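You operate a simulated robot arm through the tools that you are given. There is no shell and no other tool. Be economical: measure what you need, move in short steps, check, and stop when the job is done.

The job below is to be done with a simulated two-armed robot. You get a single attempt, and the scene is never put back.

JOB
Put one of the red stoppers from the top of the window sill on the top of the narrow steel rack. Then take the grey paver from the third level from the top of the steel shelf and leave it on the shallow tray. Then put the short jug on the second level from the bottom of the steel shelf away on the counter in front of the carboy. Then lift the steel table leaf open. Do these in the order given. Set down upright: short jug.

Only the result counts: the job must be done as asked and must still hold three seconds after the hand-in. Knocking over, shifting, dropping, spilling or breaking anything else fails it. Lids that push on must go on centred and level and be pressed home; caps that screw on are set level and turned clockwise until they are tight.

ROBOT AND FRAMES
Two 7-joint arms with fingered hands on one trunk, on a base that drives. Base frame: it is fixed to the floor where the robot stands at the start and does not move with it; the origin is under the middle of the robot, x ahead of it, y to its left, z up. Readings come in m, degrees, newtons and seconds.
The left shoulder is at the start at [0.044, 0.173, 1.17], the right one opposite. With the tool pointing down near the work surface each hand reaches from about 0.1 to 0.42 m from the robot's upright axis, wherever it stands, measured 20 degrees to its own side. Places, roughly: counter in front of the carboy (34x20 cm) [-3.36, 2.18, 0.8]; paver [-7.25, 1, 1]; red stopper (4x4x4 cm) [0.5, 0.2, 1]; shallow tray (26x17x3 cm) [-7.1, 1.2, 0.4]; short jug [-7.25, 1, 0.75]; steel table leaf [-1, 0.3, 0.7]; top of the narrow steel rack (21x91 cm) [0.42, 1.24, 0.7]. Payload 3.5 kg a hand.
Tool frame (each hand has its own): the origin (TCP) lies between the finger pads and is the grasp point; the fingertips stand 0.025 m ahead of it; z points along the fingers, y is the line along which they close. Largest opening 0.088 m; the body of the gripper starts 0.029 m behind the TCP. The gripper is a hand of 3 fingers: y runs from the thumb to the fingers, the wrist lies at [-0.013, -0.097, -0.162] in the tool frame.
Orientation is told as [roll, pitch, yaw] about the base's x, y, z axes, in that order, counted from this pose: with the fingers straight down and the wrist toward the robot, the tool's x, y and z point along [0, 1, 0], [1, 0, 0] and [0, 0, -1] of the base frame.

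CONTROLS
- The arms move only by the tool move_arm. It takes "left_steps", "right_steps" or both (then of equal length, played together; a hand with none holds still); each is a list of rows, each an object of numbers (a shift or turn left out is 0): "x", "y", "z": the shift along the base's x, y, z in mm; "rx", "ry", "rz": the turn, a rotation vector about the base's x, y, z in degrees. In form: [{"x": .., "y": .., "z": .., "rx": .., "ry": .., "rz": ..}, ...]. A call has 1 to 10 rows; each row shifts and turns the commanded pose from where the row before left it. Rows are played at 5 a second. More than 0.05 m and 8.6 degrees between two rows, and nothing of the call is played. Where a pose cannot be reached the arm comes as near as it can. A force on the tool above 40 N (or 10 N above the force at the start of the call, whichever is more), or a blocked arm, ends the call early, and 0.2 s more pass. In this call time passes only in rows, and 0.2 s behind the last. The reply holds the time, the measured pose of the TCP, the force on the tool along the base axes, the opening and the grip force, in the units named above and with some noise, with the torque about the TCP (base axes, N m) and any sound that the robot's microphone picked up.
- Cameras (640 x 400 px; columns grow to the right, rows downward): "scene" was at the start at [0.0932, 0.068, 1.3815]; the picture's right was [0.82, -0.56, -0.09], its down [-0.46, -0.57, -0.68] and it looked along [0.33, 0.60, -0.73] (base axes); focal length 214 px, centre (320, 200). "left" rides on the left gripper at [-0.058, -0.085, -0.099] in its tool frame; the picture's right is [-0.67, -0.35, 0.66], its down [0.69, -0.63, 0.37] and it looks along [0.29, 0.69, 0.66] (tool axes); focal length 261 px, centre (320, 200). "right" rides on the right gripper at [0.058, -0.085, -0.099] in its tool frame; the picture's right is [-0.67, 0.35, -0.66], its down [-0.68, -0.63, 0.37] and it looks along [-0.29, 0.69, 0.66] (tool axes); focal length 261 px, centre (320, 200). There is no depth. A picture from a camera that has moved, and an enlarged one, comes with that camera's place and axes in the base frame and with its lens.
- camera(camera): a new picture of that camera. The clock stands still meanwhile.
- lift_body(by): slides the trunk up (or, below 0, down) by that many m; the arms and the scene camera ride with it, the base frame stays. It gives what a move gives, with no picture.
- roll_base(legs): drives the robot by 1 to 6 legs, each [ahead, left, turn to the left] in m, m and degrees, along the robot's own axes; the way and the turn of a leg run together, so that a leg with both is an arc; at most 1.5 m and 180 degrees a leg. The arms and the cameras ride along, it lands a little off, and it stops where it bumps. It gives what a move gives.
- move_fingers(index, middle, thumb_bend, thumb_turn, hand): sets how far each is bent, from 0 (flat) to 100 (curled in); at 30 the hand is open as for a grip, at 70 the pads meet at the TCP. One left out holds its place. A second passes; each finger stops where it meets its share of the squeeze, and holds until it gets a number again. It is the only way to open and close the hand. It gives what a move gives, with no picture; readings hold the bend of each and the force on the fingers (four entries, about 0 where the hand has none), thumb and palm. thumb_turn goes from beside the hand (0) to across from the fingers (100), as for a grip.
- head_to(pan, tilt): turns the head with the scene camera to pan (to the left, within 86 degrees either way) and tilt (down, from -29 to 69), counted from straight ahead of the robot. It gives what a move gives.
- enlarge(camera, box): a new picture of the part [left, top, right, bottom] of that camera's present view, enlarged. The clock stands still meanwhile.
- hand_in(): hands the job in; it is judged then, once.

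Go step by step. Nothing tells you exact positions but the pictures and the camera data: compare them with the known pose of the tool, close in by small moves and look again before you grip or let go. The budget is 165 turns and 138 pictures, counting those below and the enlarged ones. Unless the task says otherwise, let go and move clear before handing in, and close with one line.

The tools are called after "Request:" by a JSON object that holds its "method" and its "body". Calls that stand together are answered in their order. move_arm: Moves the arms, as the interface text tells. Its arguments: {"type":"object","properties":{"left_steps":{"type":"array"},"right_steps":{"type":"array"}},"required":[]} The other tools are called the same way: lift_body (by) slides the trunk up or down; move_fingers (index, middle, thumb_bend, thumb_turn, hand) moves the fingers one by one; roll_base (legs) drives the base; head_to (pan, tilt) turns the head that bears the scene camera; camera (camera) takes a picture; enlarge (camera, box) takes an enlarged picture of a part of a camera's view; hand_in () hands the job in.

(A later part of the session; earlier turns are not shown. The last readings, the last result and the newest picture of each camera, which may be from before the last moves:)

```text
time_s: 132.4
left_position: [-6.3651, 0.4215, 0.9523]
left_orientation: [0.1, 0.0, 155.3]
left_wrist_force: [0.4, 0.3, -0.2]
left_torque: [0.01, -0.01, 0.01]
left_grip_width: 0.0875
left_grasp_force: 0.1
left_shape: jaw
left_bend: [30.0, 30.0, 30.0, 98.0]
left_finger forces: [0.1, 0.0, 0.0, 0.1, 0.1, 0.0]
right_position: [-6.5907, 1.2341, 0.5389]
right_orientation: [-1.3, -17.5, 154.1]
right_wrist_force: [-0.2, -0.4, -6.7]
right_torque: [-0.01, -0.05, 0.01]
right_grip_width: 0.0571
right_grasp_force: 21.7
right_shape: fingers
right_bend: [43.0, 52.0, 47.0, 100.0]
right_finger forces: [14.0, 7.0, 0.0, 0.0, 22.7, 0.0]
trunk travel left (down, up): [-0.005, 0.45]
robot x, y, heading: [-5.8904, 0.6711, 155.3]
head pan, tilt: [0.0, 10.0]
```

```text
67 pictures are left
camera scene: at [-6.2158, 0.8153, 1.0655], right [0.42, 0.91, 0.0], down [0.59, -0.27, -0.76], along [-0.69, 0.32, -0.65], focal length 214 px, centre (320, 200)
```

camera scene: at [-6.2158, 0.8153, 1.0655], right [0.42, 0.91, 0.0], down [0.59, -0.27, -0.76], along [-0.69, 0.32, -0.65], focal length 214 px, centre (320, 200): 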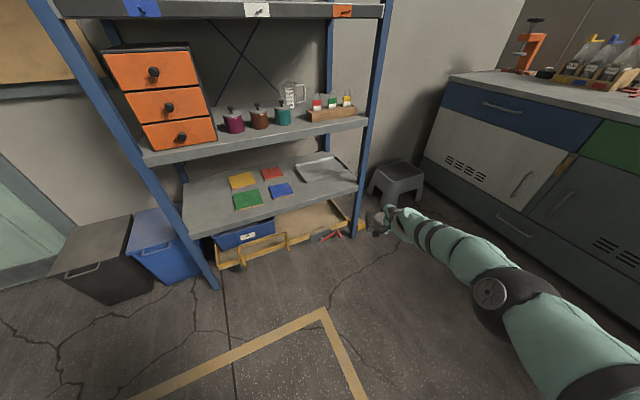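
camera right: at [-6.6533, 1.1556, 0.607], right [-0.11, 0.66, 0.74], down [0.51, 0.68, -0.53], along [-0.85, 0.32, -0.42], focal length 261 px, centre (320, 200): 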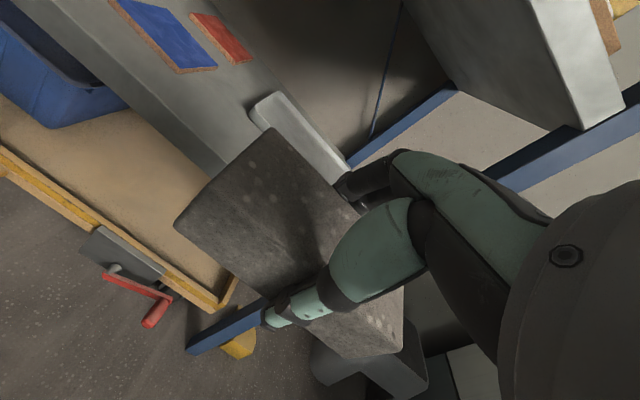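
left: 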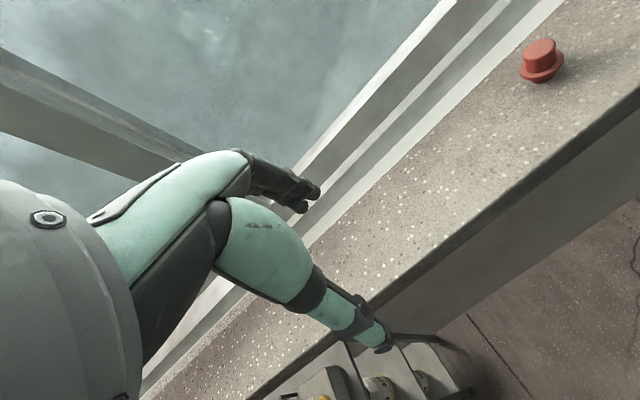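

Request:
{"method": "move_arm", "body": {"right_steps": [{"z": -20}, {"z": -20}, {"z": -14}]}}

Request:
{"method": "roll_base", "body": {"legs": [[0.2, 0.093, 0]]}}

Request:
{"method": "camera", "body": {"camera": "right"}}

Request:
{"method": "camera", "body": {"camera": "scene"}}

```text
time_s: 133.2
left_position: [-6.3638, 0.4227, 0.9525]
left_orientation: [0.0, -0.1, 155.2]
left_wrist_force: [0.4, 0.3, -0.1]
left_torque: [-0.02, 0.02, 0.0]
left_grip_width: 0.0879
left_grasp_force: 0.1
left_shape: jaw
left_bend: [30.0, 30.0, 30.0, 98.0]
left_finger forces: [0.1, 0.0, 0.1, 0.0, 0.1, 0.1]
right_position: [-6.5651, 1.236, 0.4809]
right_orientation: [-1.2, -17.5, 154.0]
right_wrist_force: [-0.4, 0.1, -6.5]
right_torque: [0.0, -0.03, -0.02]
right_grip_width: 0.0568
right_grasp_force: 21.8
right_shape: fingers
right_bend: [43.0, 52.0, 47.0, 100.0]
right_finger forces: [14.2, 7.1, 0.1, 0.0, 22.8, 0.0]
right hand out of reach, approached as far as the arm can: row 1, 2, 3
trunk travel left (down, up): [-0.005, 0.45]
robot x, y, heading: [-5.8908, 0.6649, 155.4]
head pan, tilt: [0.0, 10.0]
```

```text
time_s: 134.9
left_position: [-6.5844, 0.4188, 0.9518]
left_orientation: [0.0, 0.1, 155.5]
left_wrist_force: [0.6, -0.4, 0.0]
left_torque: [0.01, 0.01, 0.0]
left_grip_width: 0.0876
left_grasp_force: 0.2
left_shape: jaw
left_bend: [30.0, 30.0, 30.0, 98.0]
left_finger forces: [0.0, 0.0, 0.1, 0.0, 0.1, 0.0]
right_position: [-6.7863, 1.2342, 0.4802]
right_orientation: [-1.2, -17.5, 154.2]
right_wrist_force: [1.0, -0.1, -6.8]
right_torque: [0.01, 0.02, 0.05]
right_grip_width: 0.0571
right_grasp_force: 22.2
right_shape: fingers
right_bend: [43.0, 52.0, 47.0, 100.0]
right_finger forces: [14.1, 7.0, 0.1, 0.1, 22.6, 0.0]
trunk travel left (down, up): [-0.005, 0.45]
robot x, y, heading: [-6.1138, 0.6667, 155.6]
head pan, tilt: [0.0, 10.0]
```

```text
66 pictures are left
camera right: at [-6.7125, 1.1298, 0.549], right [0.17, 0.65, 0.74], down [0.75, 0.41, -0.52], along [-0.64, 0.64, -0.42], focal length 261 px, centre (320, 200)
```

right: 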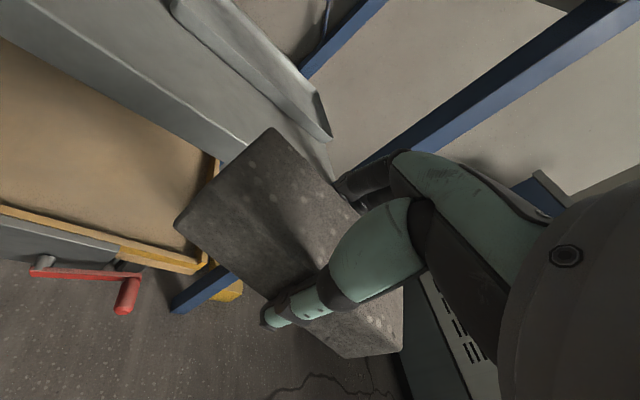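

```text
65 pictures are left
camera scene: at [-6.4369, 0.8122, 1.0653], right [0.41, 0.91, 0.0], down [0.59, -0.27, -0.76], along [-0.69, 0.32, -0.65], focal length 214 px, centre (320, 200)
```

scene: 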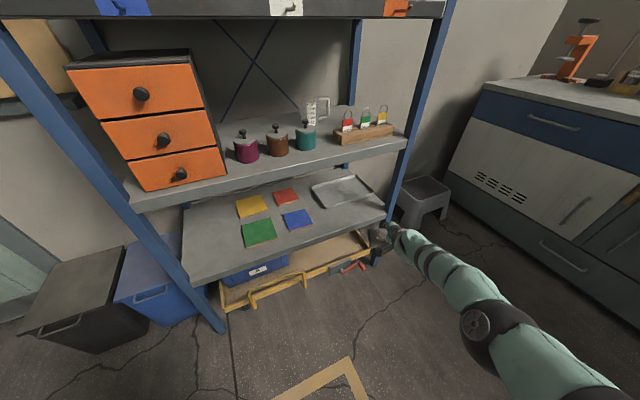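

The tray spans y≈1.14–1.40 and x≈−7.08…−7.24, and the elbow is well clear of the post. I drive most of the way in along −x.

Request:
{"method": "roll_base", "body": {"legs": [[0.22, 0.092, 0]]}}

Request:
{"method": "camera", "body": {"camera": "right"}}

Request:
{"method": "camera", "body": {"camera": "scene"}}

```text
time_s: 136.6
left_position: [-6.8209, 0.427, 0.9503]
left_orientation: [0.0, 0.1, 155.3]
left_wrist_force: [-0.3, 0.0, 0.3]
left_torque: [0.01, -0.03, -0.01]
left_grip_width: 0.0877
left_grasp_force: 0.0
left_shape: jaw
left_bend: [30.0, 30.0, 30.0, 98.0]
left_finger forces: [0.0, 0.0, 0.0, 0.0, 0.0, 0.0]
right_position: [-7.0227, 1.2413, 0.4812]
right_orientation: [-1.2, -17.6, 154.0]
right_wrist_force: [0.3, 0.2, -6.2]
right_torque: [0.06, 0.01, 0.0]
right_grip_width: 0.0567
right_grasp_force: 22.2
right_shape: fingers
right_bend: [43.0, 52.0, 47.0, 100.0]
right_finger forces: [14.1, 7.0, 0.1, 0.1, 22.7, 0.0]
trunk travel left (down, up): [-0.005, 0.45]
robot x, y, heading: [-6.3478, 0.6728, 155.4]
head pan, tilt: [0.0, 10.0]
```

```text
64 pictures are left
camera right: at [-6.9486, 1.138, 0.549], right [0.17, 0.65, 0.74], down [0.75, 0.41, -0.52], along [-0.64, 0.64, -0.42], focal length 261 px, centre (320, 200)
```

right: 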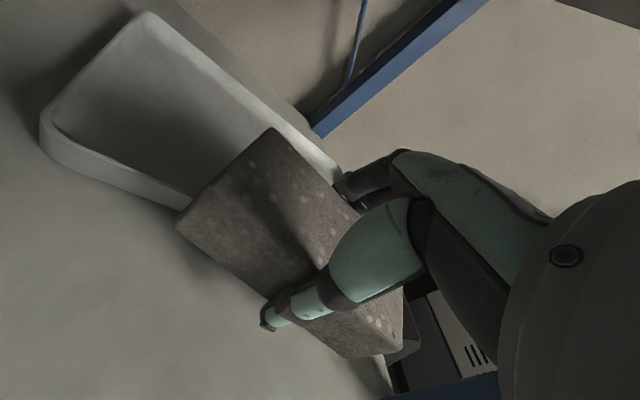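

```text
63 pictures are left
camera scene: at [-6.6734, 0.8201, 1.0653], right [0.42, 0.91, 0.0], down [0.59, -0.27, -0.76], along [-0.69, 0.32, -0.65], focal length 214 px, centre (320, 200)
```

scene: 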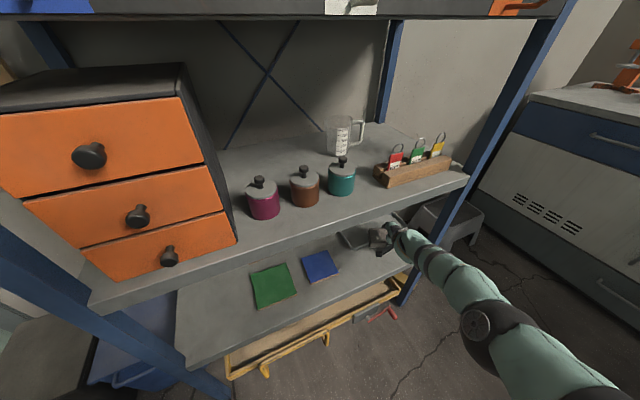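

The tray is centred at (-7.16, 1.257). I reach further in with the arm first, to keep the head away from level 3's lip.

Request:
{"method": "move_arm", "body": {"right_steps": [{"x": -25, "y": 3}, {"x": -25, "y": 3}, {"x": -25, "y": 3}]}}

```text
time_s: 137.4
left_position: [-6.8206, 0.427, 0.9524]
left_orientation: [0.0, 0.0, 155.4]
left_wrist_force: [-0.8, -1.7, -0.1]
left_torque: [0.0, 0.01, 0.03]
left_grip_width: 0.0876
left_grasp_force: 0.0
left_shape: jaw
left_bend: [30.0, 30.0, 30.0, 98.0]
left_finger forces: [0.0, 0.0, 0.0, 0.1, 0.1, 0.0]
right_position: [-7.0254, 1.2391, 0.4857]
right_orientation: [-1.2, -17.5, 154.1]
right_wrist_force: [-0.2, -0.3, -7.0]
right_torque: [0.01, -0.04, 0.02]
right_grip_width: 0.0569
right_grasp_force: 21.7
right_shape: fingers
right_bend: [43.0, 52.0, 47.0, 100.0]
right_finger forces: [14.1, 7.0, 0.1, 0.0, 22.7, 0.0]
right hand out of reach, approached as far as the arm can: row 1, 2, 3
trunk travel left (down, up): [-0.005, 0.45]
robot x, y, heading: [-6.345, 0.6688, 155.5]
head pan, tilt: [0.0, 10.0]
```

The arm is at full reach, so the base must do the rest: about 0.14 m.

Request:
{"method": "roll_base", "body": {"legs": [[0.135, 0.05, 0]]}}

Request:
{"method": "camera", "body": {"camera": "right"}}

Request:
{"method": "camera", "body": {"camera": "scene"}}

```text
time_s: 138.8
left_position: [-6.9634, 0.4375, 0.9514]
left_orientation: [0.2, 0.2, 155.5]
left_wrist_force: [0.8, 0.2, -0.1]
left_torque: [0.0, -0.01, 0.04]
left_grip_width: 0.0875
left_grasp_force: 0.0
left_shape: jaw
left_bend: [30.0, 30.0, 30.0, 98.0]
left_finger forces: [0.0, 0.0, 0.1, 0.0, 0.0, 0.1]
right_position: [-7.1687, 1.2473, 0.4797]
right_orientation: [-1.1, -17.0, 154.2]
right_wrist_force: [0.5, 0.0, -6.4]
right_torque: [0.01, 0.01, 0.0]
right_grip_width: 0.0572
right_grasp_force: 22.1
right_shape: fingers
right_bend: [43.0, 52.0, 47.0, 100.0]
right_finger forces: [14.3, 7.0, 0.0, 0.1, 22.7, 0.1]
trunk travel left (down, up): [-0.005, 0.45]
robot x, y, heading: [-6.4893, 0.6769, 155.5]
head pan, tilt: [0.0, 10.0]
```

```text
62 pictures are left
camera right: at [-7.0947, 1.1445, 0.5482], right [0.16, 0.65, 0.74], down [0.75, 0.41, -0.52], along [-0.64, 0.64, -0.42], focal length 261 px, centre (320, 200)
```

right: 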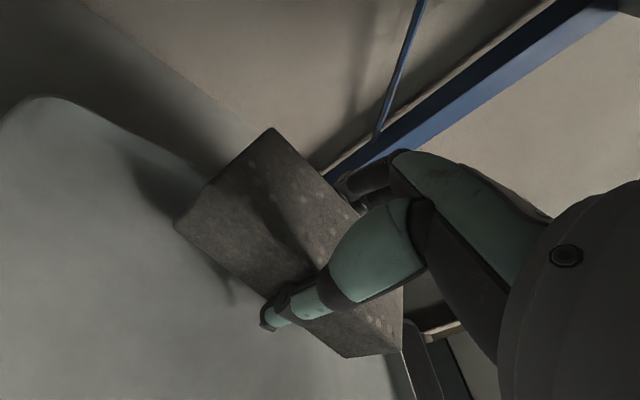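

```text
61 pictures are left
camera scene: at [-6.8172, 0.8319, 1.0635], right [0.41, 0.91, 0.0], down [0.59, -0.27, -0.76], along [-0.69, 0.31, -0.65], focal length 214 px, centre (320, 200)
```

scene: 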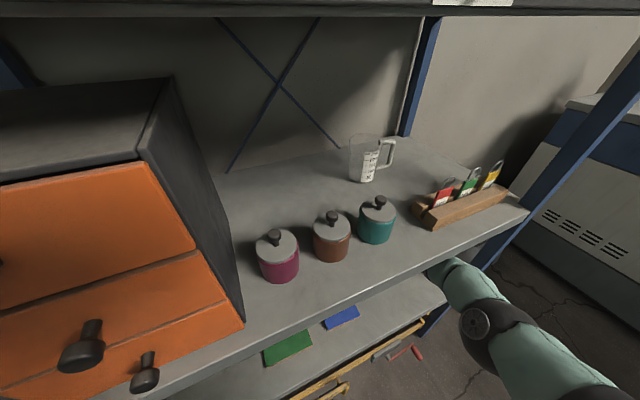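

Over the tray. I level the paver and lower it together.

Request:
{"method": "move_arm", "body": {"right_steps": [{"rx": -3, "ry": -6.3, "x": 6}, {"rx": -3, "ry": -6.3}]}}

```text
time_s: 139.4
left_position: [-6.9619, 0.4374, 0.9509]
left_orientation: [0.4, 0.4, 155.6]
left_wrist_force: [0.5, -0.2, -1.1]
left_torque: [-0.03, 0.0, -0.01]
left_grip_width: 0.0879
left_grasp_force: 0.0
left_shape: jaw
left_bend: [30.0, 30.0, 30.0, 98.0]
left_finger forces: [0.0, 0.0, 0.0, 0.1, 0.1, 0.1]
right_position: [-7.1424, 1.2345, 0.4565]
right_orientation: [-1.4, -3.5, 155.3]
right_wrist_force: [-18.7, 15.4, 125.1]
right_torque: [-1.18, -2.19, -0.63]
right_grip_width: 0.0571
right_grasp_force: 83.9
right_shape: fingers
right_bend: [37.0, 48.0, 54.0, 100.0]
right_finger forces: [25.0, 15.5, 0.0, 0.1, 127.4, 0.0]
right hand out of reach, approached as far as the arm can: row 1, 2
trunk travel left (down, up): [-0.005, 0.45]
robot x, y, heading: [-6.4887, 0.6799, 155.5]
head pan, tilt: [0.0, 10.0]
stopped in row 2 (right hand): the force on the tool passed its limit at 110 N (the readings are from after the stop); the commanded pose is now the measured one
```

Something (likely the thumb) is bearing on the tray. I lift off at once and look.

Request:
{"method": "move_arm", "body": {"right_steps": [{"z": 10}, {"z": 8}]}}

Request:
{"method": "camera", "body": {"camera": "right"}}

Request:
{"method": "head_to", "body": {"pan": -30, "tilt": 15}}

Request:
{"method": "camera", "body": {"camera": "scene"}}

```text
time_s: 139.6
left_position: [-6.9621, 0.4385, 0.9528]
left_orientation: [0.5, 0.3, 155.6]
left_wrist_force: [0.1, -0.7, 0.0]
left_torque: [0.03, 0.01, 0.02]
left_grip_width: 0.0877
left_grasp_force: 0.0
left_shape: jaw
left_bend: [30.0, 30.0, 30.0, 98.0]
left_finger forces: [0.0, 0.0, 0.0, 0.0, 0.0, 0.0]
right_position: [-7.1407, 1.2328, 0.4569]
right_orientation: [-1.3, -4.0, 155.3]
right_wrist_force: [-19.5, 12.0, 100.2]
right_torque: [-1.17, -2.16, -0.52]
right_grip_width: 0.057
right_grasp_force: 73.7
right_shape: fingers
right_bend: [37.0, 49.0, 54.0, 100.0]
right_finger forces: [23.1, 9.3, 0.1, 0.0, 115.1, 0.1]
trunk travel left (down, up): [-0.005, 0.45]
robot x, y, heading: [-6.4907, 0.6788, 155.6]
head pan, tilt: [0.0, 10.0]
stopped in row 1 (right hand): the force on the tool passed its limit at 202 N (the readings are from after the stop); the commanded pose is now the measured one
```

```text
60 pictures are left
camera right: at [-7.0828, 1.1399, 0.5487], right [0.0, 0.72, 0.69], down [0.84, 0.38, -0.39], along [-0.55, 0.58, -0.6], focal length 261 px, centre (320, 200)
```

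right: 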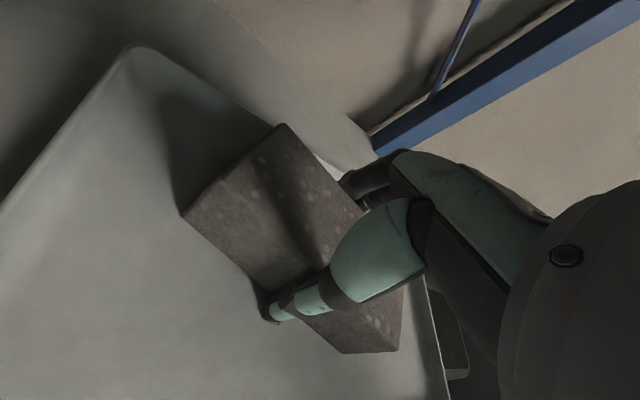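

```text
time_s: 140.6
left_position: [-6.9612, 0.4394, 0.953]
left_orientation: [0.3, 0.3, 155.6]
left_wrist_force: [0.1, -0.7, 0.5]
left_torque: [0.0, 0.01, 0.01]
left_grip_width: 0.0875
left_grasp_force: 0.0
left_shape: jaw
left_bend: [30.0, 30.0, 30.0, 98.0]
left_finger forces: [0.0, 0.1, 0.1, 0.0, 0.0, 0.0]
right_position: [-7.1417, 1.2346, 0.4568]
right_orientation: [-1.3, -3.8, 155.3]
right_wrist_force: [-19.1, 9.9, 78.9]
right_torque: [-0.83, -1.43, -0.34]
right_grip_width: 0.0565
right_grasp_force: 64.5
right_shape: fingers
right_bend: [37.0, 49.0, 54.0, 100.0]
right_finger forces: [23.9, 9.8, 0.0, 0.0, 95.3, 0.0]
trunk travel left (down, up): [-0.005, 0.45]
robot x, y, heading: [-6.49, 0.6787, 155.6]
head pan, tilt: [-30.0, 15.0]
```

```text
59 pictures are left
camera scene: at [-6.7832, 0.8691, 1.0622], right [0.75, 0.61, 0.25], down [0.57, -0.4, -0.72], along [-0.34, 0.68, -0.65], focal length 214 px, centre (320, 200)
```

scene: 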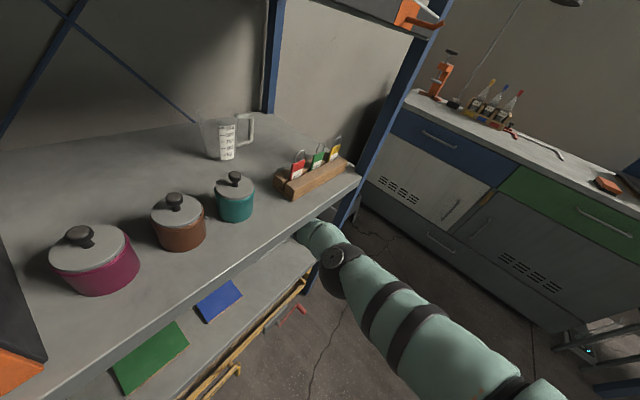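

The paver is essentially on the tray floor with the thumb tip pressing it. I relieve the load by raising the trunk a few millimetres instead of the arm.

Request:
{"method": "lift_body", "body": {"by": 0.008}}

```text
time_s: 141.2
left_position: [-6.9702, 0.4426, 0.9555]
left_orientation: [0.5, 1.0, 155.6]
left_wrist_force: [0.5, -0.1, -0.8]
left_torque: [0.0, -0.01, 0.01]
left_grip_width: 0.0878
left_grasp_force: 0.0
left_shape: jaw
left_bend: [30.0, 30.0, 30.0, 98.0]
left_finger forces: [0.1, 0.1, 0.1, 0.0, 0.1, 0.0]
right_position: [-7.1407, 1.2337, 0.4592]
right_orientation: [-1.4, -3.3, 155.3]
right_wrist_force: [-1.3, -0.7, -0.5]
right_torque: [0.05, 0.21, 0.0]
right_grip_width: 0.0575
right_grasp_force: 23.9
right_shape: fingers
right_bend: [40.0, 51.0, 48.0, 99.0]
right_finger forces: [16.9, 7.8, 0.0, 0.0, 23.5, 0.0]
trunk travel left (down, up): [-0.013, 0.442]
robot x, y, heading: [-6.491, 0.6815, 155.6]
head pan, tilt: [-30.0, 15.0]
```

Load is gone and the tray carries the paver's weight. I open the fingers gradually.

Request:
{"method": "move_fingers", "body": {"hand": "right", "index": 36, "middle": 40, "thumb_bend": 42}}

Request:
{"method": "camera", "body": {"camera": "right"}}

```text
time_s: 142.4
left_position: [-6.9631, 0.4412, 0.9625]
left_orientation: [0.4, 0.3, 155.5]
left_wrist_force: [0.4, 0.9, -0.5]
left_torque: [-0.04, 0.03, 0.0]
left_grip_width: 0.0876
left_grasp_force: 0.0
left_shape: jaw
left_bend: [30.0, 30.0, 30.0, 98.0]
left_finger forces: [0.0, 0.1, 0.0, 0.0, 0.0, 0.0]
right_position: [-7.1334, 1.2313, 0.4623]
right_orientation: [-1.2, -3.1, 155.3]
right_wrist_force: [1.6, 0.2, -2.4]
right_torque: [0.02, 0.02, 0.02]
right_grip_width: 0.0678
right_grasp_force: 1.2
right_shape: fingers
right_bend: [35.0, 40.0, 41.0, 99.0]
right_finger forces: [0.6, 0.0, 0.0, 0.0, 2.0, 0.0]
trunk travel left (down, up): [-0.013, 0.442]
robot x, y, heading: [-6.4934, 0.6787, 155.6]
head pan, tilt: [-30.0, 15.0]
stopped (right hand): the arm was blocked; the commanded pose is now the measured one
```

```text
58 pictures are left
camera right: at [-7.0768, 1.1387, 0.5557], right [-0.01, 0.72, 0.69], down [0.84, 0.38, -0.38], along [-0.54, 0.58, -0.62], focal length 261 px, centre (320, 200)
```

right: 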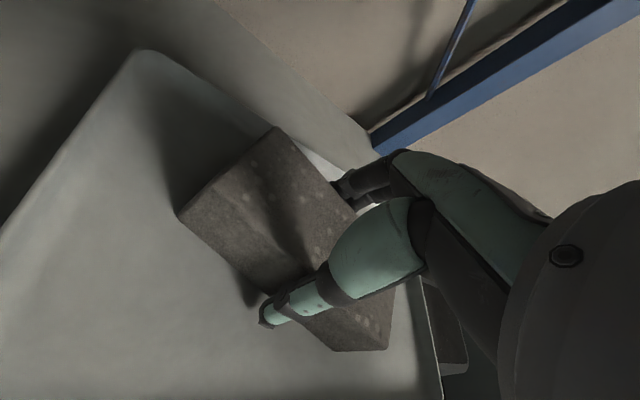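

Nearly released. I open fully, then rise while tilting forward to lift the fingers over the paver.

Request:
{"method": "move_fingers", "body": {"hand": "right", "index": 28, "middle": 28, "thumb_bend": 28}}

Request:
{"method": "move_arm", "body": {"right_steps": [{"z": 8, "rx": 1.3, "ry": 2.7}, {"z": 8, "rx": 1.3, "ry": 2.7}]}}

Request:
{"method": "camera", "body": {"camera": "right"}}

```text
time_s: 143.4
left_position: [-6.9633, 0.4386, 0.9602]
left_orientation: [0.3, 0.3, 155.5]
left_wrist_force: [-0.3, -0.7, -0.1]
left_torque: [0.0, -0.05, -0.03]
left_grip_width: 0.0878
left_grasp_force: 0.0
left_shape: jaw
left_bend: [30.0, 30.0, 30.0, 98.0]
left_finger forces: [0.0, 0.1, 0.0, 0.0, 0.1, 0.0]
right_position: [-7.1338, 1.2333, 0.4632]
right_orientation: [-1.5, -3.3, 155.1]
right_wrist_force: [-0.5, 0.8, 0.3]
right_torque: [-0.02, -0.02, -0.01]
right_grip_width: 0.0883
right_grasp_force: 0.1
right_shape: fingers
right_bend: [28.0, 28.0, 28.0, 97.0]
right_finger forces: [0.0, 0.0, 0.1, 0.1, 0.1, 0.1]
trunk travel left (down, up): [-0.013, 0.442]
robot x, y, heading: [-6.4894, 0.6785, 155.6]
head pan, tilt: [-30.0, 15.0]
```

```text
time_s: 144.2
left_position: [-6.964, 0.4449, 0.9616]
left_orientation: [0.6, 0.4, 155.2]
left_wrist_force: [-0.8, 0.5, -0.7]
left_torque: [-0.02, 0.01, -0.01]
left_grip_width: 0.0877
left_grasp_force: 0.0
left_shape: jaw
left_bend: [30.0, 30.0, 30.0, 98.0]
left_finger forces: [0.1, 0.0, 0.0, 0.1, 0.0, 0.0]
right_position: [-7.127, 1.2425, 0.4607]
right_orientation: [-2.6, -5.7, 153.9]
right_wrist_force: [-0.3, -0.4, -1.2]
right_torque: [0.03, 0.01, -0.01]
right_grip_width: 0.0883
right_grasp_force: 0.1
right_shape: fingers
right_bend: [28.0, 28.0, 28.0, 97.0]
right_finger forces: [0.0, 0.1, 0.0, 0.1, 0.0, 0.0]
right hand out of reach, approached as far as the arm can: row 1, 2
trunk travel left (down, up): [-0.013, 0.442]
robot x, y, heading: [-6.4901, 0.6818, 155.1]
head pan, tilt: [-30.0, 15.0]
stopped in row 2 (right hand): the arm was blocked; the commanded pose is now the measured one
```

```text
57 pictures are left
camera right: at [-7.0683, 1.1439, 0.5485], right [0.03, 0.7, 0.72], down [0.84, 0.37, -0.4], along [-0.54, 0.61, -0.57], focal length 261 px, centre (320, 200)
```

right: 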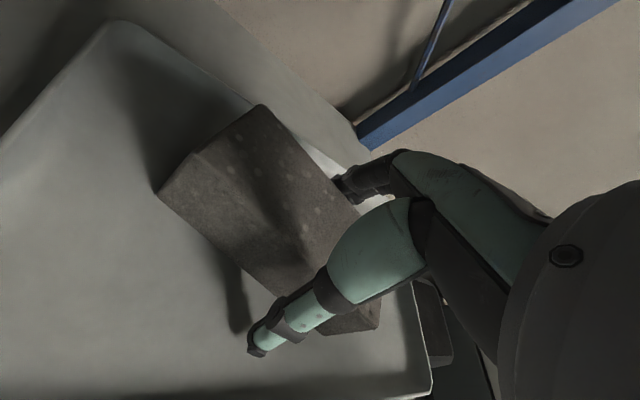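

The arm (not the hand) is being blocked. I look at where the forearm passes under level 4.

Request:
{"method": "enlarge", "body": {"camera": "scene", "box": [240, 150, 440, 275]}}

Request:
{"method": "camera", "body": {"camera": "left"}}

```text
3.20 times, centred on (340, 212) of scene
camera zoom: at [-6.7736, 0.8719, 1.077], right [0.76, 0.6, 0.24], down [0.55, -0.41, -0.73], along [-0.34, 0.69, -0.64], focal length 686 px, centre (256, 160)
```

zoom: 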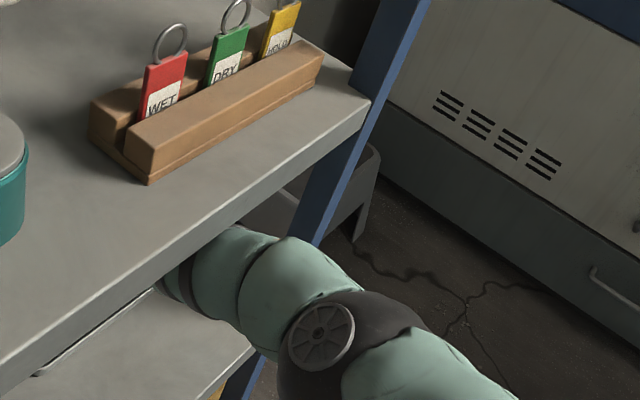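

```text
55 pictures are left
camera left: at [-6.8631, 0.4639, 1.0614], right [0.6, 0.45, -0.66], down [0.28, -0.89, -0.35], along [-0.75, 0.03, -0.66], focal length 261 px, centre (320, 200)
```

left: 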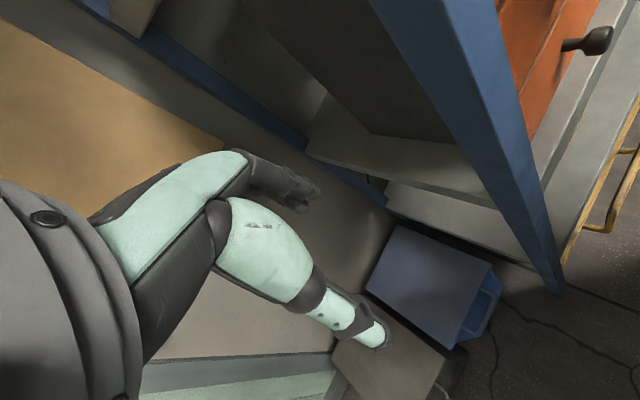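

The forearm is touching level 4's lip, so I must not raise the wrist. Tilting the fingers forward lowers the wrist, so I rotate with only a slight rise.

Request:
{"method": "move_arm", "body": {"right_steps": [{"z": 3, "rx": 2.4, "ry": 5.4}, {"z": 4, "rx": 2.4, "ry": 5.4}]}}

Request:
{"method": "camera", "body": {"camera": "right"}}

```text
time_s: 145.0
left_position: [-6.9608, 0.4413, 0.9621]
left_orientation: [0.5, 0.1, 155.1]
left_wrist_force: [0.1, 0.5, 0.4]
left_torque: [0.0, 0.01, 0.0]
left_grip_width: 0.088
left_grasp_force: 0.0
left_shape: jaw
left_bend: [30.0, 30.0, 30.0, 98.0]
left_finger forces: [0.0, 0.0, 0.0, 0.1, 0.1, 0.1]
right_position: [-7.1264, 1.254, 0.4773]
right_orientation: [-3.2, -13.6, 154.0]
right_wrist_force: [0.9, -0.2, -0.8]
right_torque: [-0.01, -0.01, 0.02]
right_grip_width: 0.0885
right_grasp_force: 0.0
right_shape: fingers
right_bend: [28.0, 28.0, 28.0, 97.0]
right_finger forces: [0.1, 0.0, 0.0, 0.1, 0.1, 0.0]
right hand out of reach, approached as far as the arm can: row 2
trunk travel left (down, up): [-0.013, 0.442]
robot x, y, heading: [-6.4848, 0.6792, 155.3]
head pan, tilt: [-30.0, 15.0]
stopped in row 2 (right hand): the arm was blocked; the commanded pose is now the measured one
```

```text
54 pictures are left
camera right: at [-7.0581, 1.1505, 0.5498], right [0.12, 0.65, 0.75], down [0.79, 0.4, -0.47], along [-0.6, 0.65, -0.46], focal length 261 px, centre (320, 200)
```

right: 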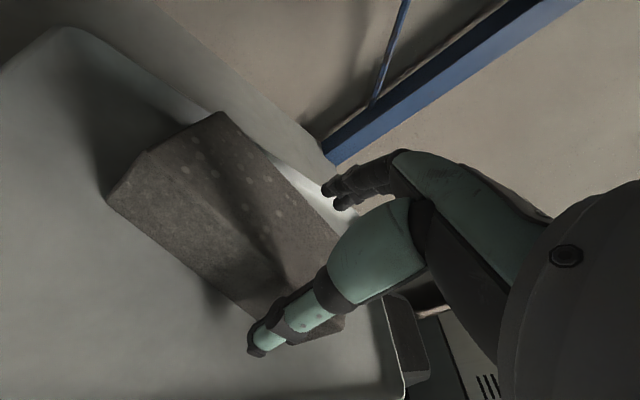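

Request:
{"method": "lift_body", "body": {"by": -0.01}}

Request:
{"method": "move_arm", "body": {"right_steps": [{"z": 3, "rx": 2.4, "ry": 5.4}, {"z": 4, "rx": 2.4, "ry": 5.4}, {"z": 4, "rx": 2.4, "ry": 5.4}]}}

Request:
{"method": "camera", "body": {"camera": "right"}}

```text
time_s: 145.5
left_position: [-6.9596, 0.4339, 0.954]
left_orientation: [0.3, -0.2, 155.4]
left_wrist_force: [-0.5, 0.8, -0.6]
left_torque: [0.0, 0.0, 0.0]
left_grip_width: 0.0873
left_grasp_force: 0.1
left_shape: jaw
left_bend: [30.0, 30.0, 30.0, 98.0]
left_finger forces: [0.0, 0.1, 0.0, 0.1, 0.0, 0.0]
right_position: [-7.1323, 1.2527, 0.4822]
right_orientation: [-3.3, -14.9, 154.1]
right_wrist_force: [-0.7, -0.9, -0.4]
right_torque: [-0.02, 0.0, 0.04]
right_grip_width: 0.0886
right_grasp_force: 0.1
right_shape: fingers
right_bend: [28.0, 28.0, 28.0, 97.0]
right_finger forces: [0.0, 0.1, 0.1, 0.1, 0.0, 0.0]
trunk travel left (down, up): [-0.003, 0.452]
robot x, y, heading: [-6.4907, 0.6826, 155.3]
head pan, tilt: [-30.0, 15.0]
```

```text
time_s: 146.3
left_position: [-6.9582, 0.4342, 0.9504]
left_orientation: [0.3, -0.1, 155.4]
left_wrist_force: [-0.3, 0.6, -0.2]
left_torque: [-0.03, -0.03, -0.01]
left_grip_width: 0.0875
left_grasp_force: 0.0
left_shape: jaw
left_bend: [30.0, 30.0, 30.0, 98.0]
left_finger forces: [0.0, 0.0, 0.0, 0.1, 0.1, 0.0]
right_position: [-7.1307, 1.2697, 0.4908]
right_orientation: [-2.5, -18.1, 154.9]
right_wrist_force: [1.3, -1.3, -0.8]
right_torque: [-0.04, 0.03, -0.04]
right_grip_width: 0.0908
right_grasp_force: 0.5
right_shape: fingers
right_bend: [28.0, 28.0, 26.0, 97.0]
right_finger forces: [0.0, 0.0, 0.1, 0.0, 1.2, 0.1]
right hand out of reach, approached as far as the arm can: row 1, 2, 3
trunk travel left (down, up): [-0.003, 0.452]
robot x, y, heading: [-6.4871, 0.6785, 155.5]
head pan, tilt: [-30.0, 15.0]
```

```text
53 pictures are left
camera right: at [-7.057, 1.1645, 0.5567], right [0.16, 0.63, 0.76], down [0.74, 0.43, -0.51], along [-0.65, 0.65, -0.4], focal length 261 px, centre (320, 200)
```

right: 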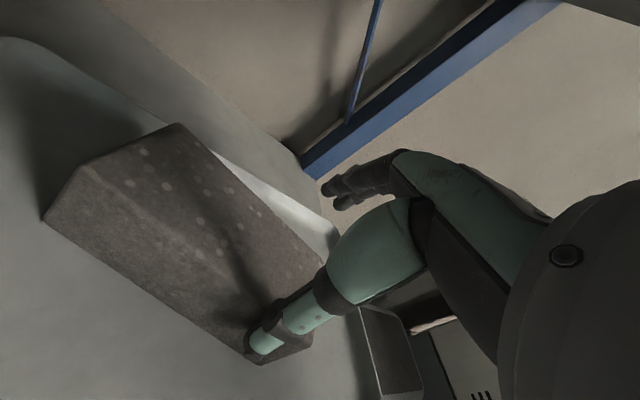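

The fingertips are about level with the paver's top. I flatten the fingers to raise them clear and look.

Request:
{"method": "move_fingers", "body": {"hand": "right", "index": 0, "middle": 0, "thumb_bend": 10}}

Request:
{"method": "camera", "body": {"camera": "right"}}

```text
time_s: 147.3
left_position: [-6.9578, 0.4346, 0.9504]
left_orientation: [0.2, -0.2, 155.4]
left_wrist_force: [0.7, -0.5, 0.1]
left_torque: [-0.02, 0.04, -0.02]
left_grip_width: 0.0877
left_grasp_force: 0.0
left_shape: jaw
left_bend: [30.0, 30.0, 30.0, 98.0]
left_finger forces: [0.0, 0.0, 0.0, 0.0, 0.0, 0.0]
right_position: [-7.1315, 1.2686, 0.4914]
right_orientation: [-2.5, -18.2, 155.0]
right_wrist_force: [-0.4, -0.2, 0.6]
right_torque: [0.0, -0.07, -0.01]
right_grip_width: 0.1299
right_grasp_force: 0.1
right_shape: fingers
right_bend: [0.0, 0.0, 10.0, 96.0]
right_finger forces: [0.0, 0.0, 0.0, 0.0, 0.1, 0.0]
trunk travel left (down, up): [-0.003, 0.452]
robot x, y, heading: [-6.4848, 0.6783, 155.5]
head pan, tilt: [-30.0, 15.0]
```

```text
52 pictures are left
camera right: at [-7.057, 1.1643, 0.5566], right [0.16, 0.63, 0.76], down [0.74, 0.43, -0.52], along [-0.65, 0.65, -0.4], focal length 261 px, centre (320, 200)
```

right: 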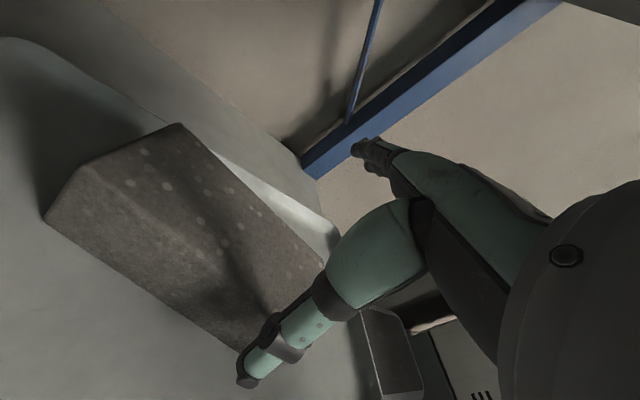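

The fingers are up and clear. I flatten the thumb too and back out slowly along +x.

Request:
{"method": "move_fingers", "body": {"hand": "right", "thumb_bend": 0}}

Request:
{"method": "roll_base", "body": {"legs": [[-0.055, -0.025, 0]]}}

Request:
{"method": "camera", "body": {"camera": "right"}}

```text
time_s: 148.3
left_position: [-6.959, 0.4338, 0.9515]
left_orientation: [0.1, -0.2, 155.4]
left_wrist_force: [0.1, 0.5, 0.3]
left_torque: [0.02, 0.0, 0.04]
left_grip_width: 0.0877
left_grasp_force: 0.1
left_shape: jaw
left_bend: [30.0, 30.0, 30.0, 98.0]
left_finger forces: [0.1, 0.1, 0.0, 0.1, 0.0, 0.0]
right_position: [-7.1319, 1.2695, 0.4898]
right_orientation: [-2.3, -18.1, 154.9]
right_wrist_force: [-0.1, -0.3, 0.2]
right_torque: [-0.01, -0.02, 0.0]
right_grip_width: 0.1322
right_grasp_force: 0.1
right_shape: fingers
right_bend: [0.0, 0.0, 0.0, 95.0]
right_finger forces: [0.0, 0.1, 0.0, 0.0, 0.0, 0.0]
trunk travel left (down, up): [-0.003, 0.452]
robot x, y, heading: [-6.4863, 0.6755, 155.3]
head pan, tilt: [-30.0, 15.0]
```

```text
time_s: 149.3
left_position: [-6.8974, 0.4328, 0.9509]
left_orientation: [0.2, -0.3, 155.4]
left_wrist_force: [0.0, -0.2, -0.2]
left_torque: [-0.01, 0.01, -0.01]
left_grip_width: 0.0876
left_grasp_force: 0.0
left_shape: jaw
left_bend: [30.0, 30.0, 30.0, 98.0]
left_finger forces: [0.0, 0.0, 0.0, 0.1, 0.0, 0.1]
right_position: [-7.0713, 1.2672, 0.4916]
right_orientation: [-2.4, -18.2, 155.0]
right_wrist_force: [0.0, -0.2, -0.1]
right_torque: [0.01, 0.02, 0.02]
right_grip_width: 0.1323
right_grasp_force: 0.0
right_shape: fingers
right_bend: [0.0, 0.0, 0.0, 95.0]
right_finger forces: [0.0, 0.1, 0.0, 0.0, 0.0, 0.1]
trunk travel left (down, up): [-0.003, 0.452]
robot x, y, heading: [-6.426, 0.6779, 155.7]
head pan, tilt: [-30.0, 15.0]
```

```text
51 pictures are left
camera right: at [-6.9966, 1.1635, 0.5574], right [0.16, 0.63, 0.76], down [0.74, 0.43, -0.52], along [-0.65, 0.65, -0.4], focal length 261 px, centre (320, 200)
```

right: 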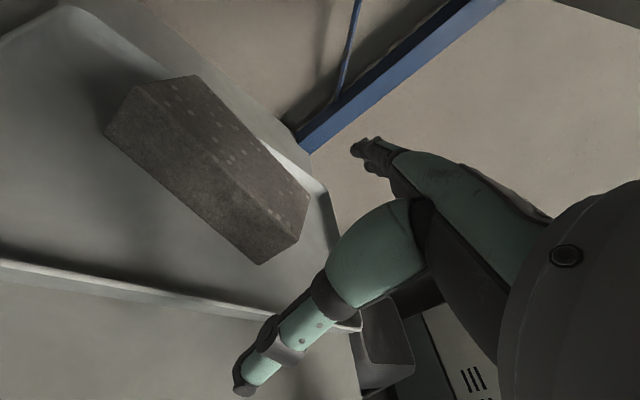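

The paver lies in the tray and the hand is past the rim. I retreat fully.

Request:
{"method": "roll_base", "body": {"legs": [[-0.4, -0.18, 0]]}}

Request:
{"method": "head_to", "body": {"pan": 0, "tilt": 5}}

Request:
{"method": "camera", "body": {"camera": "scene"}}

```text
time_s: 152.0
left_position: [-6.4567, 0.4249, 0.9518]
left_orientation: [0.1, 0.0, 155.6]
left_wrist_force: [0.9, -0.8, 1.0]
left_torque: [0.03, -0.01, -0.01]
left_grip_width: 0.0878
left_grasp_force: 0.0
left_shape: jaw
left_bend: [30.0, 30.0, 30.0, 98.0]
left_finger forces: [0.1, 0.0, 0.0, 0.0, 0.0, 0.1]
right_position: [-6.633, 1.2595, 0.4918]
right_orientation: [-2.4, -18.0, 155.1]
right_wrist_force: [-0.8, -0.5, 0.6]
right_torque: [-0.01, 0.01, -0.03]
right_grip_width: 0.1322
right_grasp_force: 0.1
right_shape: fingers
right_bend: [0.0, 0.0, 0.0, 95.0]
right_finger forces: [0.0, 0.1, 0.0, 0.0, 0.1, 0.1]
trunk travel left (down, up): [-0.003, 0.452]
robot x, y, heading: [-5.9865, 0.6735, 155.8]
head pan, tilt: [-30.0, 15.0]
```

```text
time_s: 152.9
left_position: [-6.4573, 0.4241, 0.9515]
left_orientation: [0.2, -0.1, 155.5]
left_wrist_force: [0.2, -0.8, 0.1]
left_torque: [-0.05, 0.0, -0.01]
left_grip_width: 0.0878
left_grasp_force: 0.0
left_shape: jaw
left_bend: [30.0, 30.0, 30.0, 98.0]
left_finger forces: [0.0, 0.1, 0.0, 0.0, 0.1, 0.1]
right_position: [-6.6331, 1.2585, 0.4916]
right_orientation: [-2.5, -18.1, 155.1]
right_wrist_force: [-0.2, -1.1, -0.2]
right_torque: [-0.01, 0.02, 0.0]
right_grip_width: 0.1325
right_grasp_force: 0.1
right_shape: fingers
right_bend: [0.0, 0.0, 0.0, 95.0]
right_finger forces: [0.1, 0.1, 0.0, 0.0, 0.1, 0.0]
trunk travel left (down, up): [-0.003, 0.452]
robot x, y, heading: [-5.9853, 0.6708, 155.8]
head pan, tilt: [0.0, 5.0]
```

```text
50 pictures are left
camera scene: at [-6.314, 0.8198, 1.0699], right [0.41, 0.91, 0.0], down [0.53, -0.24, -0.81], along [-0.74, 0.34, -0.58], focal length 214 px, centre (320, 200)
```

scene: 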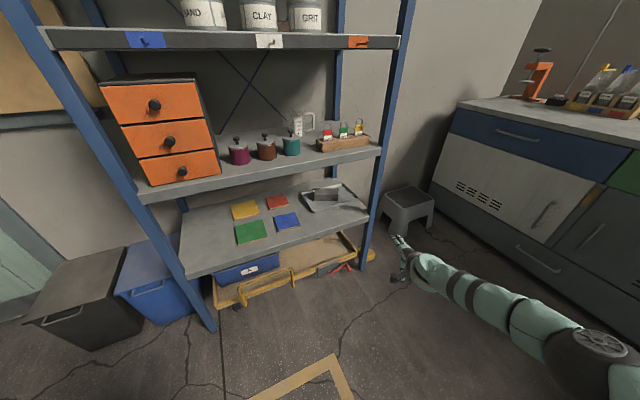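

The paver rests in the tray. Next, the jug on level 4: I zoom in on it.

Request:
{"method": "enlarge", "body": {"camera": "scene", "box": [220, 85, 390, 195]}}

```text
3.64 times, centred on (305, 140) of scene
camera zoom: at [-6.314, 0.8198, 1.0699], right [0.41, 0.91, 0.0], down [0.53, -0.24, -0.81], along [-0.74, 0.34, -0.58], focal length 780 px, centre (374, 418)
```

zoom: 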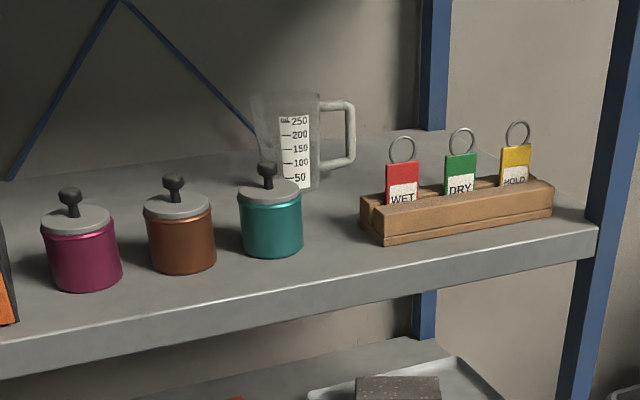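

The jug stands at about (-7.23, 1.13), behind the gap between the teal pot and the key-tag box, with its handle to +y. I'll use the left arm for it (mirror of the earlier posture): back off, face the shelf squarely and bring the right arm back.

Request:
{"method": "roll_base", "body": {"legs": [[-0.25, 0, 0], [0, 0, 24.2], [0, -0.5, 0]]}}

Request:
{"method": "move_fingers", "body": {"hand": "right", "index": 30, "middle": 30, "thumb_bend": 30}}

Request:
{"method": "move_arm", "body": {"right_steps": [{"x": 30, "z": 30, "y": 10}, {"x": 30, "z": 30, "y": 10}, {"x": 30, "z": 30, "y": 10}, {"x": 30, "z": 35, "y": 10}, {"x": 30, "z": 35, "y": 10}, {"x": 30, "z": 35, "y": 10}, {"x": 30, "z": 35}, {"x": 30, "z": 35}, {"x": 30, "z": 35}, {"x": 30, "z": 35}]}}

```text
time_s: 158.5
left_position: [-6.0795, 0.6323, 0.9514]
left_orientation: [0.2, -0.2, -179.9]
left_wrist_force: [0.5, -0.5, 0.3]
left_torque: [0.0, -0.01, -0.03]
left_grip_width: 0.0879
left_grasp_force: 0.0
left_shape: jaw
left_bend: [30.0, 30.0, 30.0, 98.0]
left_finger forces: [0.0, 0.0, 0.0, 0.0, 0.1, 0.0]
right_position: [-6.5854, 1.3178, 0.4905]
right_orientation: [-2.2, -18.0, 179.7]
right_wrist_force: [1.2, -0.7, -0.7]
right_torque: [-0.02, 0.0, -0.02]
right_grip_width: 0.1324
right_grasp_force: 0.0
right_shape: fingers
right_bend: [0.0, 0.0, 0.0, 95.0]
right_finger forces: [0.1, 0.1, 0.0, 0.1, 0.1, 0.0]
trunk travel left (down, up): [-0.003, 0.452]
robot x, y, heading: [-5.7538, 1.0519, -180.2]
head pan, tilt: [0.0, 5.0]
```

```text
time_s: 159.5
left_position: [-6.0796, 0.6313, 0.9503]
left_orientation: [0.2, -0.2, -179.9]
left_wrist_force: [-0.1, 0.2, 0.7]
left_torque: [-0.01, -0.02, 0.01]
left_grip_width: 0.0877
left_grasp_force: 0.0
left_shape: jaw
left_bend: [30.0, 30.0, 30.0, 98.0]
left_finger forces: [0.0, 0.1, 0.1, 0.1, 0.1, 0.0]
right_position: [-6.5856, 1.3186, 0.4904]
right_orientation: [-2.4, -18.1, 179.6]
right_wrist_force: [0.2, -0.2, 0.1]
right_torque: [0.01, 0.03, 0.0]
right_grip_width: 0.0852
right_grasp_force: 0.0
right_shape: fingers
right_bend: [30.0, 30.0, 30.0, 97.0]
right_finger forces: [0.1, 0.1, 0.0, 0.1, 0.0, 0.1]
trunk travel left (down, up): [-0.003, 0.452]
robot x, y, heading: [-5.7525, 1.0485, -180.1]
head pan, tilt: [0.0, 5.0]
```

```text
time_s: 161.7
left_position: [-6.0798, 0.6313, 0.9505]
left_orientation: [0.2, -0.2, -179.9]
left_wrist_force: [0.3, -0.1, 0.2]
left_torque: [0.02, 0.04, 0.0]
left_grip_width: 0.0878
left_grasp_force: 0.0
left_shape: jaw
left_bend: [30.0, 30.0, 30.0, 98.0]
left_finger forces: [0.1, 0.0, 0.0, 0.0, 0.0, 0.1]
right_position: [-6.2915, 1.4474, 0.7984]
right_orientation: [-2.4, -18.0, 179.6]
right_wrist_force: [-1.1, 0.7, 0.5]
right_torque: [0.03, 0.03, 0.0]
right_grip_width: 0.0851
right_grasp_force: 0.1
right_shape: fingers
right_bend: [30.0, 30.0, 30.0, 98.0]
right_finger forces: [0.0, 0.0, 0.0, 0.0, 0.1, 0.0]
right hand out of reach, approached as far as the arm can: row 1, 2, 3
trunk travel left (down, up): [-0.003, 0.452]
robot x, y, heading: [-5.7505, 1.0516, -179.9]
head pan, tilt: [0.0, 5.0]
```

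Request:
{"method": "move_arm", "body": {"right_steps": [{"x": 24, "z": 18, "ry": -2}, {"x": 24, "z": 18, "ry": -2}, {"x": 24, "z": 18, "ry": -2}, {"x": 24, "z": 18, "ry": -2}, {"x": 24, "z": 18, "ry": -2}, {"x": 24, "z": 18, "ry": -2}, {"x": 24, "z": 18, "ry": -2}, {"x": 24, "z": 18, "ry": -2}, {"z": 5}], "left_steps": [{"y": 45, "x": -10, "ry": 4}, {"y": 45, "x": -10, "ry": 4}, {"y": 45, "x": -10, "ry": 4}, {"y": 45, "x": -10, "ry": 4}, {"y": 45, "x": -10, "ry": 4}, {"y": 45, "x": -10, "ry": 4}, {"y": 45, "x": -10, "ry": 4}, {"y": 45, "x": -10, "ry": 4}, {"y": 40}]}}

Request:
{"method": "camera", "body": {"camera": "scene"}}

```text
time_s: 163.4
left_position: [-6.1599, 0.9426, 0.9834]
left_orientation: [1.0, -30.1, -178.6]
left_wrist_force: [-4.3, -32.5, -5.9]
left_torque: [2.14, 0.19, -2.82]
left_grip_width: 0.0874
left_grasp_force: 0.1
left_shape: jaw
left_bend: [30.0, 30.0, 30.0, 98.0]
left_finger forces: [0.0, 0.1, 0.1, 0.0, 0.1, 0.0]
left hand out of reach, approached as far as the arm can: row 3, 4, 8
right_position: [-6.1524, 1.4066, 0.9146]
right_orientation: [-2.6, -3.6, 179.7]
right_wrist_force: [-0.6, -1.2, -0.1]
right_torque: [-0.01, -0.03, 0.03]
right_grip_width: 0.0849
right_grasp_force: 0.0
right_shape: fingers
right_bend: [30.0, 30.0, 30.0, 98.0]
right_finger forces: [0.2, 0.1, 0.0, 0.0, 0.0, 0.0]
right hand out of reach, approached as far as the arm can: row 5, 6, 7, 8
trunk travel left (down, up): [-0.003, 0.452]
robot x, y, heading: [-5.752, 1.0535, -179.9]
head pan, tilt: [0.0, 5.0]
stopped in row 8 (left hand): the force on the tool passed its limit at 117 N (the readings are from after the stop); the commanded pose is now the measured one
```

```text
48 pictures are left
camera scene: at [-6.1156, 1.0527, 1.0691], right [0.02, 1.0, 0.01], down [0.58, 0.0, -0.81], along [-0.81, 0.03, -0.58], focal length 214 px, centre (320, 200)
```

scene: 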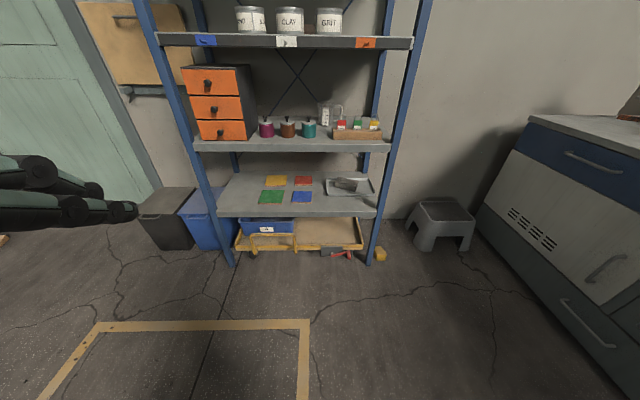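

The left wrist bumped the robot's own head, which leans forward at low trunk. I move it away, extend forward first, then across.

Request:
{"method": "move_arm", "body": {"left_steps": [{"y": -45}, {"y": -40}, {"x": -45}, {"x": -45}, {"x": -45}, {"x": -45, "z": -10}, {"x": -45, "z": -10}, {"x": -35, "z": -10}]}}

Request:
{"method": "move_arm", "body": {"left_steps": [{"y": 40, "z": -10}, {"y": 40, "z": -10}, {"y": 40}, {"y": 40}]}}

Request:
{"method": "camera", "body": {"camera": "scene"}}

```text
time_s: 165.2
left_position: [-6.4251, 0.8613, 0.9636]
left_orientation: [1.0, -30.3, -178.8]
left_wrist_force: [-1.5, 0.1, 0.3]
left_torque: [-0.03, -0.03, 0.03]
left_grip_width: 0.0877
left_grasp_force: 0.1
left_shape: jaw
left_bend: [30.0, 30.0, 30.0, 98.0]
left_finger forces: [0.0, 0.0, 0.1, 0.0, 0.1, 0.0]
left hand out of reach, approached as far as the arm can: row 2
right_position: [-6.1509, 1.4065, 0.9142]
right_orientation: [-2.6, -3.6, 179.6]
right_wrist_force: [0.2, 0.2, 0.0]
right_torque: [0.01, 0.0, 0.02]
right_grip_width: 0.0848
right_grasp_force: 0.0
right_shape: fingers
right_bend: [30.0, 30.0, 30.0, 98.0]
right_finger forces: [0.0, 0.0, 0.0, 0.0, 0.0, 0.0]
trunk travel left (down, up): [-0.003, 0.452]
robot x, y, heading: [-5.7527, 1.0569, -179.7]
head pan, tilt: [0.0, 5.0]
```

```text
time_s: 166.2
left_position: [-6.4223, 0.9186, 0.9515]
left_orientation: [1.0, -30.3, -178.7]
left_wrist_force: [-0.1, 0.1, -0.2]
left_torque: [0.01, -0.01, -0.01]
left_grip_width: 0.0878
left_grasp_force: 0.0
left_shape: jaw
left_bend: [30.0, 30.0, 30.0, 98.0]
left_finger forces: [0.1, 0.0, 0.0, 0.0, 0.0, 0.1]
left hand out of reach, approached as far as the arm can: row 2, 3, 4
right_position: [-6.1494, 1.4066, 0.9154]
right_orientation: [-2.6, -3.6, 179.5]
right_wrist_force: [0.6, -0.5, -0.1]
right_torque: [0.03, -0.06, 0.01]
right_grip_width: 0.0852
right_grasp_force: 0.0
right_shape: fingers
right_bend: [30.0, 30.0, 30.0, 98.0]
right_finger forces: [0.0, 0.0, 0.2, 0.1, 0.1, 0.0]
trunk travel left (down, up): [-0.003, 0.452]
robot x, y, heading: [-5.751, 1.0531, -180.0]
head pan, tilt: [0.0, 5.0]
```

```text
47 pictures are left
camera scene: at [-6.1139, 1.0507, 1.0698], right [0.0, 1.0, 0.0], down [0.58, 0.0, -0.81], along [-0.81, 0.0, -0.58], focal length 214 px, centre (320, 200)
```

scene: 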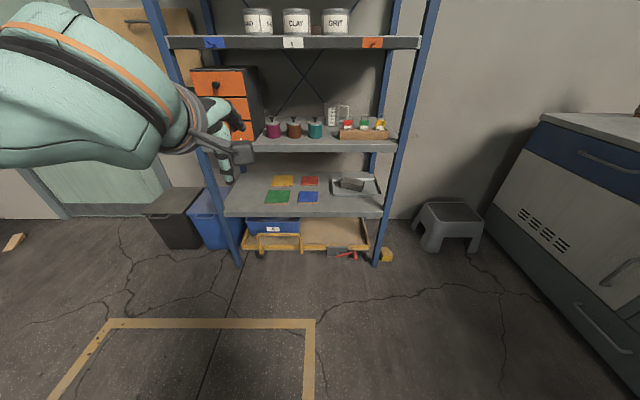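

Request:
{"method": "move_arm", "body": {"left_steps": [{"x": -40}, {"x": -40}, {"x": -40}, {"x": -20, "y": 30, "z": -10}, {"y": 40, "z": -10}, {"y": 40, "z": -10}, {"y": 20, "z": -10}]}}

Request:
{"method": "camera", "body": {"camera": "left"}}

Request:
{"method": "camera", "body": {"camera": "scene"}}

```text
time_s: 167.8
left_position: [-6.4637, 0.8913, 0.9527]
left_orientation: [1.0, -30.3, -178.8]
left_wrist_force: [-0.4, 0.1, -0.8]
left_torque: [0.0, 0.01, 0.0]
left_grip_width: 0.0879
left_grasp_force: 0.0
left_shape: jaw
left_bend: [30.0, 30.0, 30.0, 98.0]
left_finger forces: [0.1, 0.0, 0.1, 0.0, 0.0, 0.0]
left hand out of reach, approached as far as the arm can: row 1, 2, 3, 4, 5, 6, 7
right_position: [-6.1495, 1.4053, 0.9149]
right_orientation: [-2.5, -3.6, 179.7]
right_wrist_force: [0.2, -0.1, 0.2]
right_torque: [-0.01, -0.02, 0.03]
right_grip_width: 0.0852
right_grasp_force: 0.1
right_shape: fingers
right_bend: [30.0, 30.0, 30.0, 98.0]
right_finger forces: [0.1, 0.0, 0.0, 0.0, 0.1, 0.1]
trunk travel left (down, up): [-0.003, 0.452]
robot x, y, heading: [-5.7534, 1.0503, -180.2]
head pan, tilt: [0.0, 5.0]
```

```text
46 pictures are left
camera left: at [-6.3443, 0.9535, 0.9945], right [-0.05, 0.66, -0.75], down [0.38, -0.68, -0.62], along [-0.92, -0.32, -0.22], focal length 261 px, centre (320, 200)
```

left: 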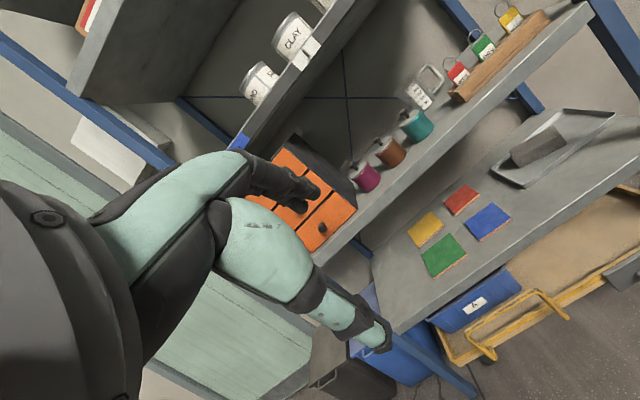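

```text
45 pictures are left
camera scene: at [-6.1137, 1.0508, 1.0699], right [0.0, 1.0, 0.0], down [0.58, 0.0, -0.81], along [-0.81, 0.0, -0.58], focal length 214 px, centre (320, 200)
```

scene: 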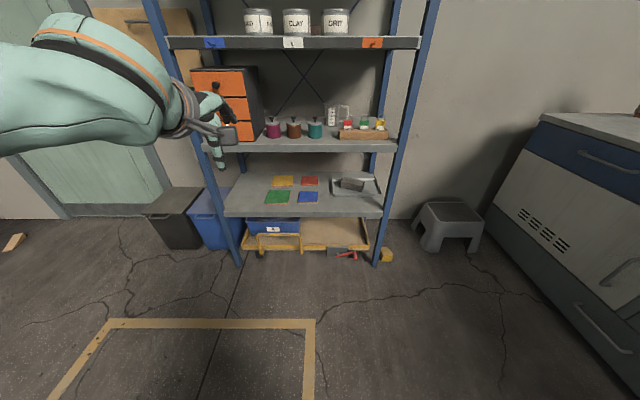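

Request:
{"method": "move_arm", "body": {"left_steps": [{"y": -40}, {"y": -40}, {"y": -40}, {"x": -40}, {"x": -40}]}}

```text
time_s: 169.0
left_position: [-6.5444, 0.7676, 0.9501]
left_orientation: [0.9, -30.2, -178.7]
left_wrist_force: [-0.1, -0.7, -0.6]
left_torque: [-0.02, -0.01, 0.01]
left_grip_width: 0.0881
left_grasp_force: 0.0
left_shape: jaw
left_bend: [30.0, 30.0, 30.0, 98.0]
left_finger forces: [0.1, 0.1, 0.0, 0.0, 0.1, 0.0]
right_position: [-6.1506, 1.4058, 0.9141]
right_orientation: [-2.6, -3.6, 179.6]
right_wrist_force: [-0.3, 0.4, 0.8]
right_torque: [0.03, -0.01, 0.03]
right_grip_width: 0.0852
right_grasp_force: 0.1
right_shape: fingers
right_bend: [30.0, 30.0, 30.0, 98.0]
right_finger forces: [0.0, 0.0, 0.0, 0.1, 0.0, 0.0]
trunk travel left (down, up): [-0.003, 0.452]
robot x, y, heading: [-5.7561, 1.0516, -179.7]
head pan, tilt: [0.0, 5.0]
```

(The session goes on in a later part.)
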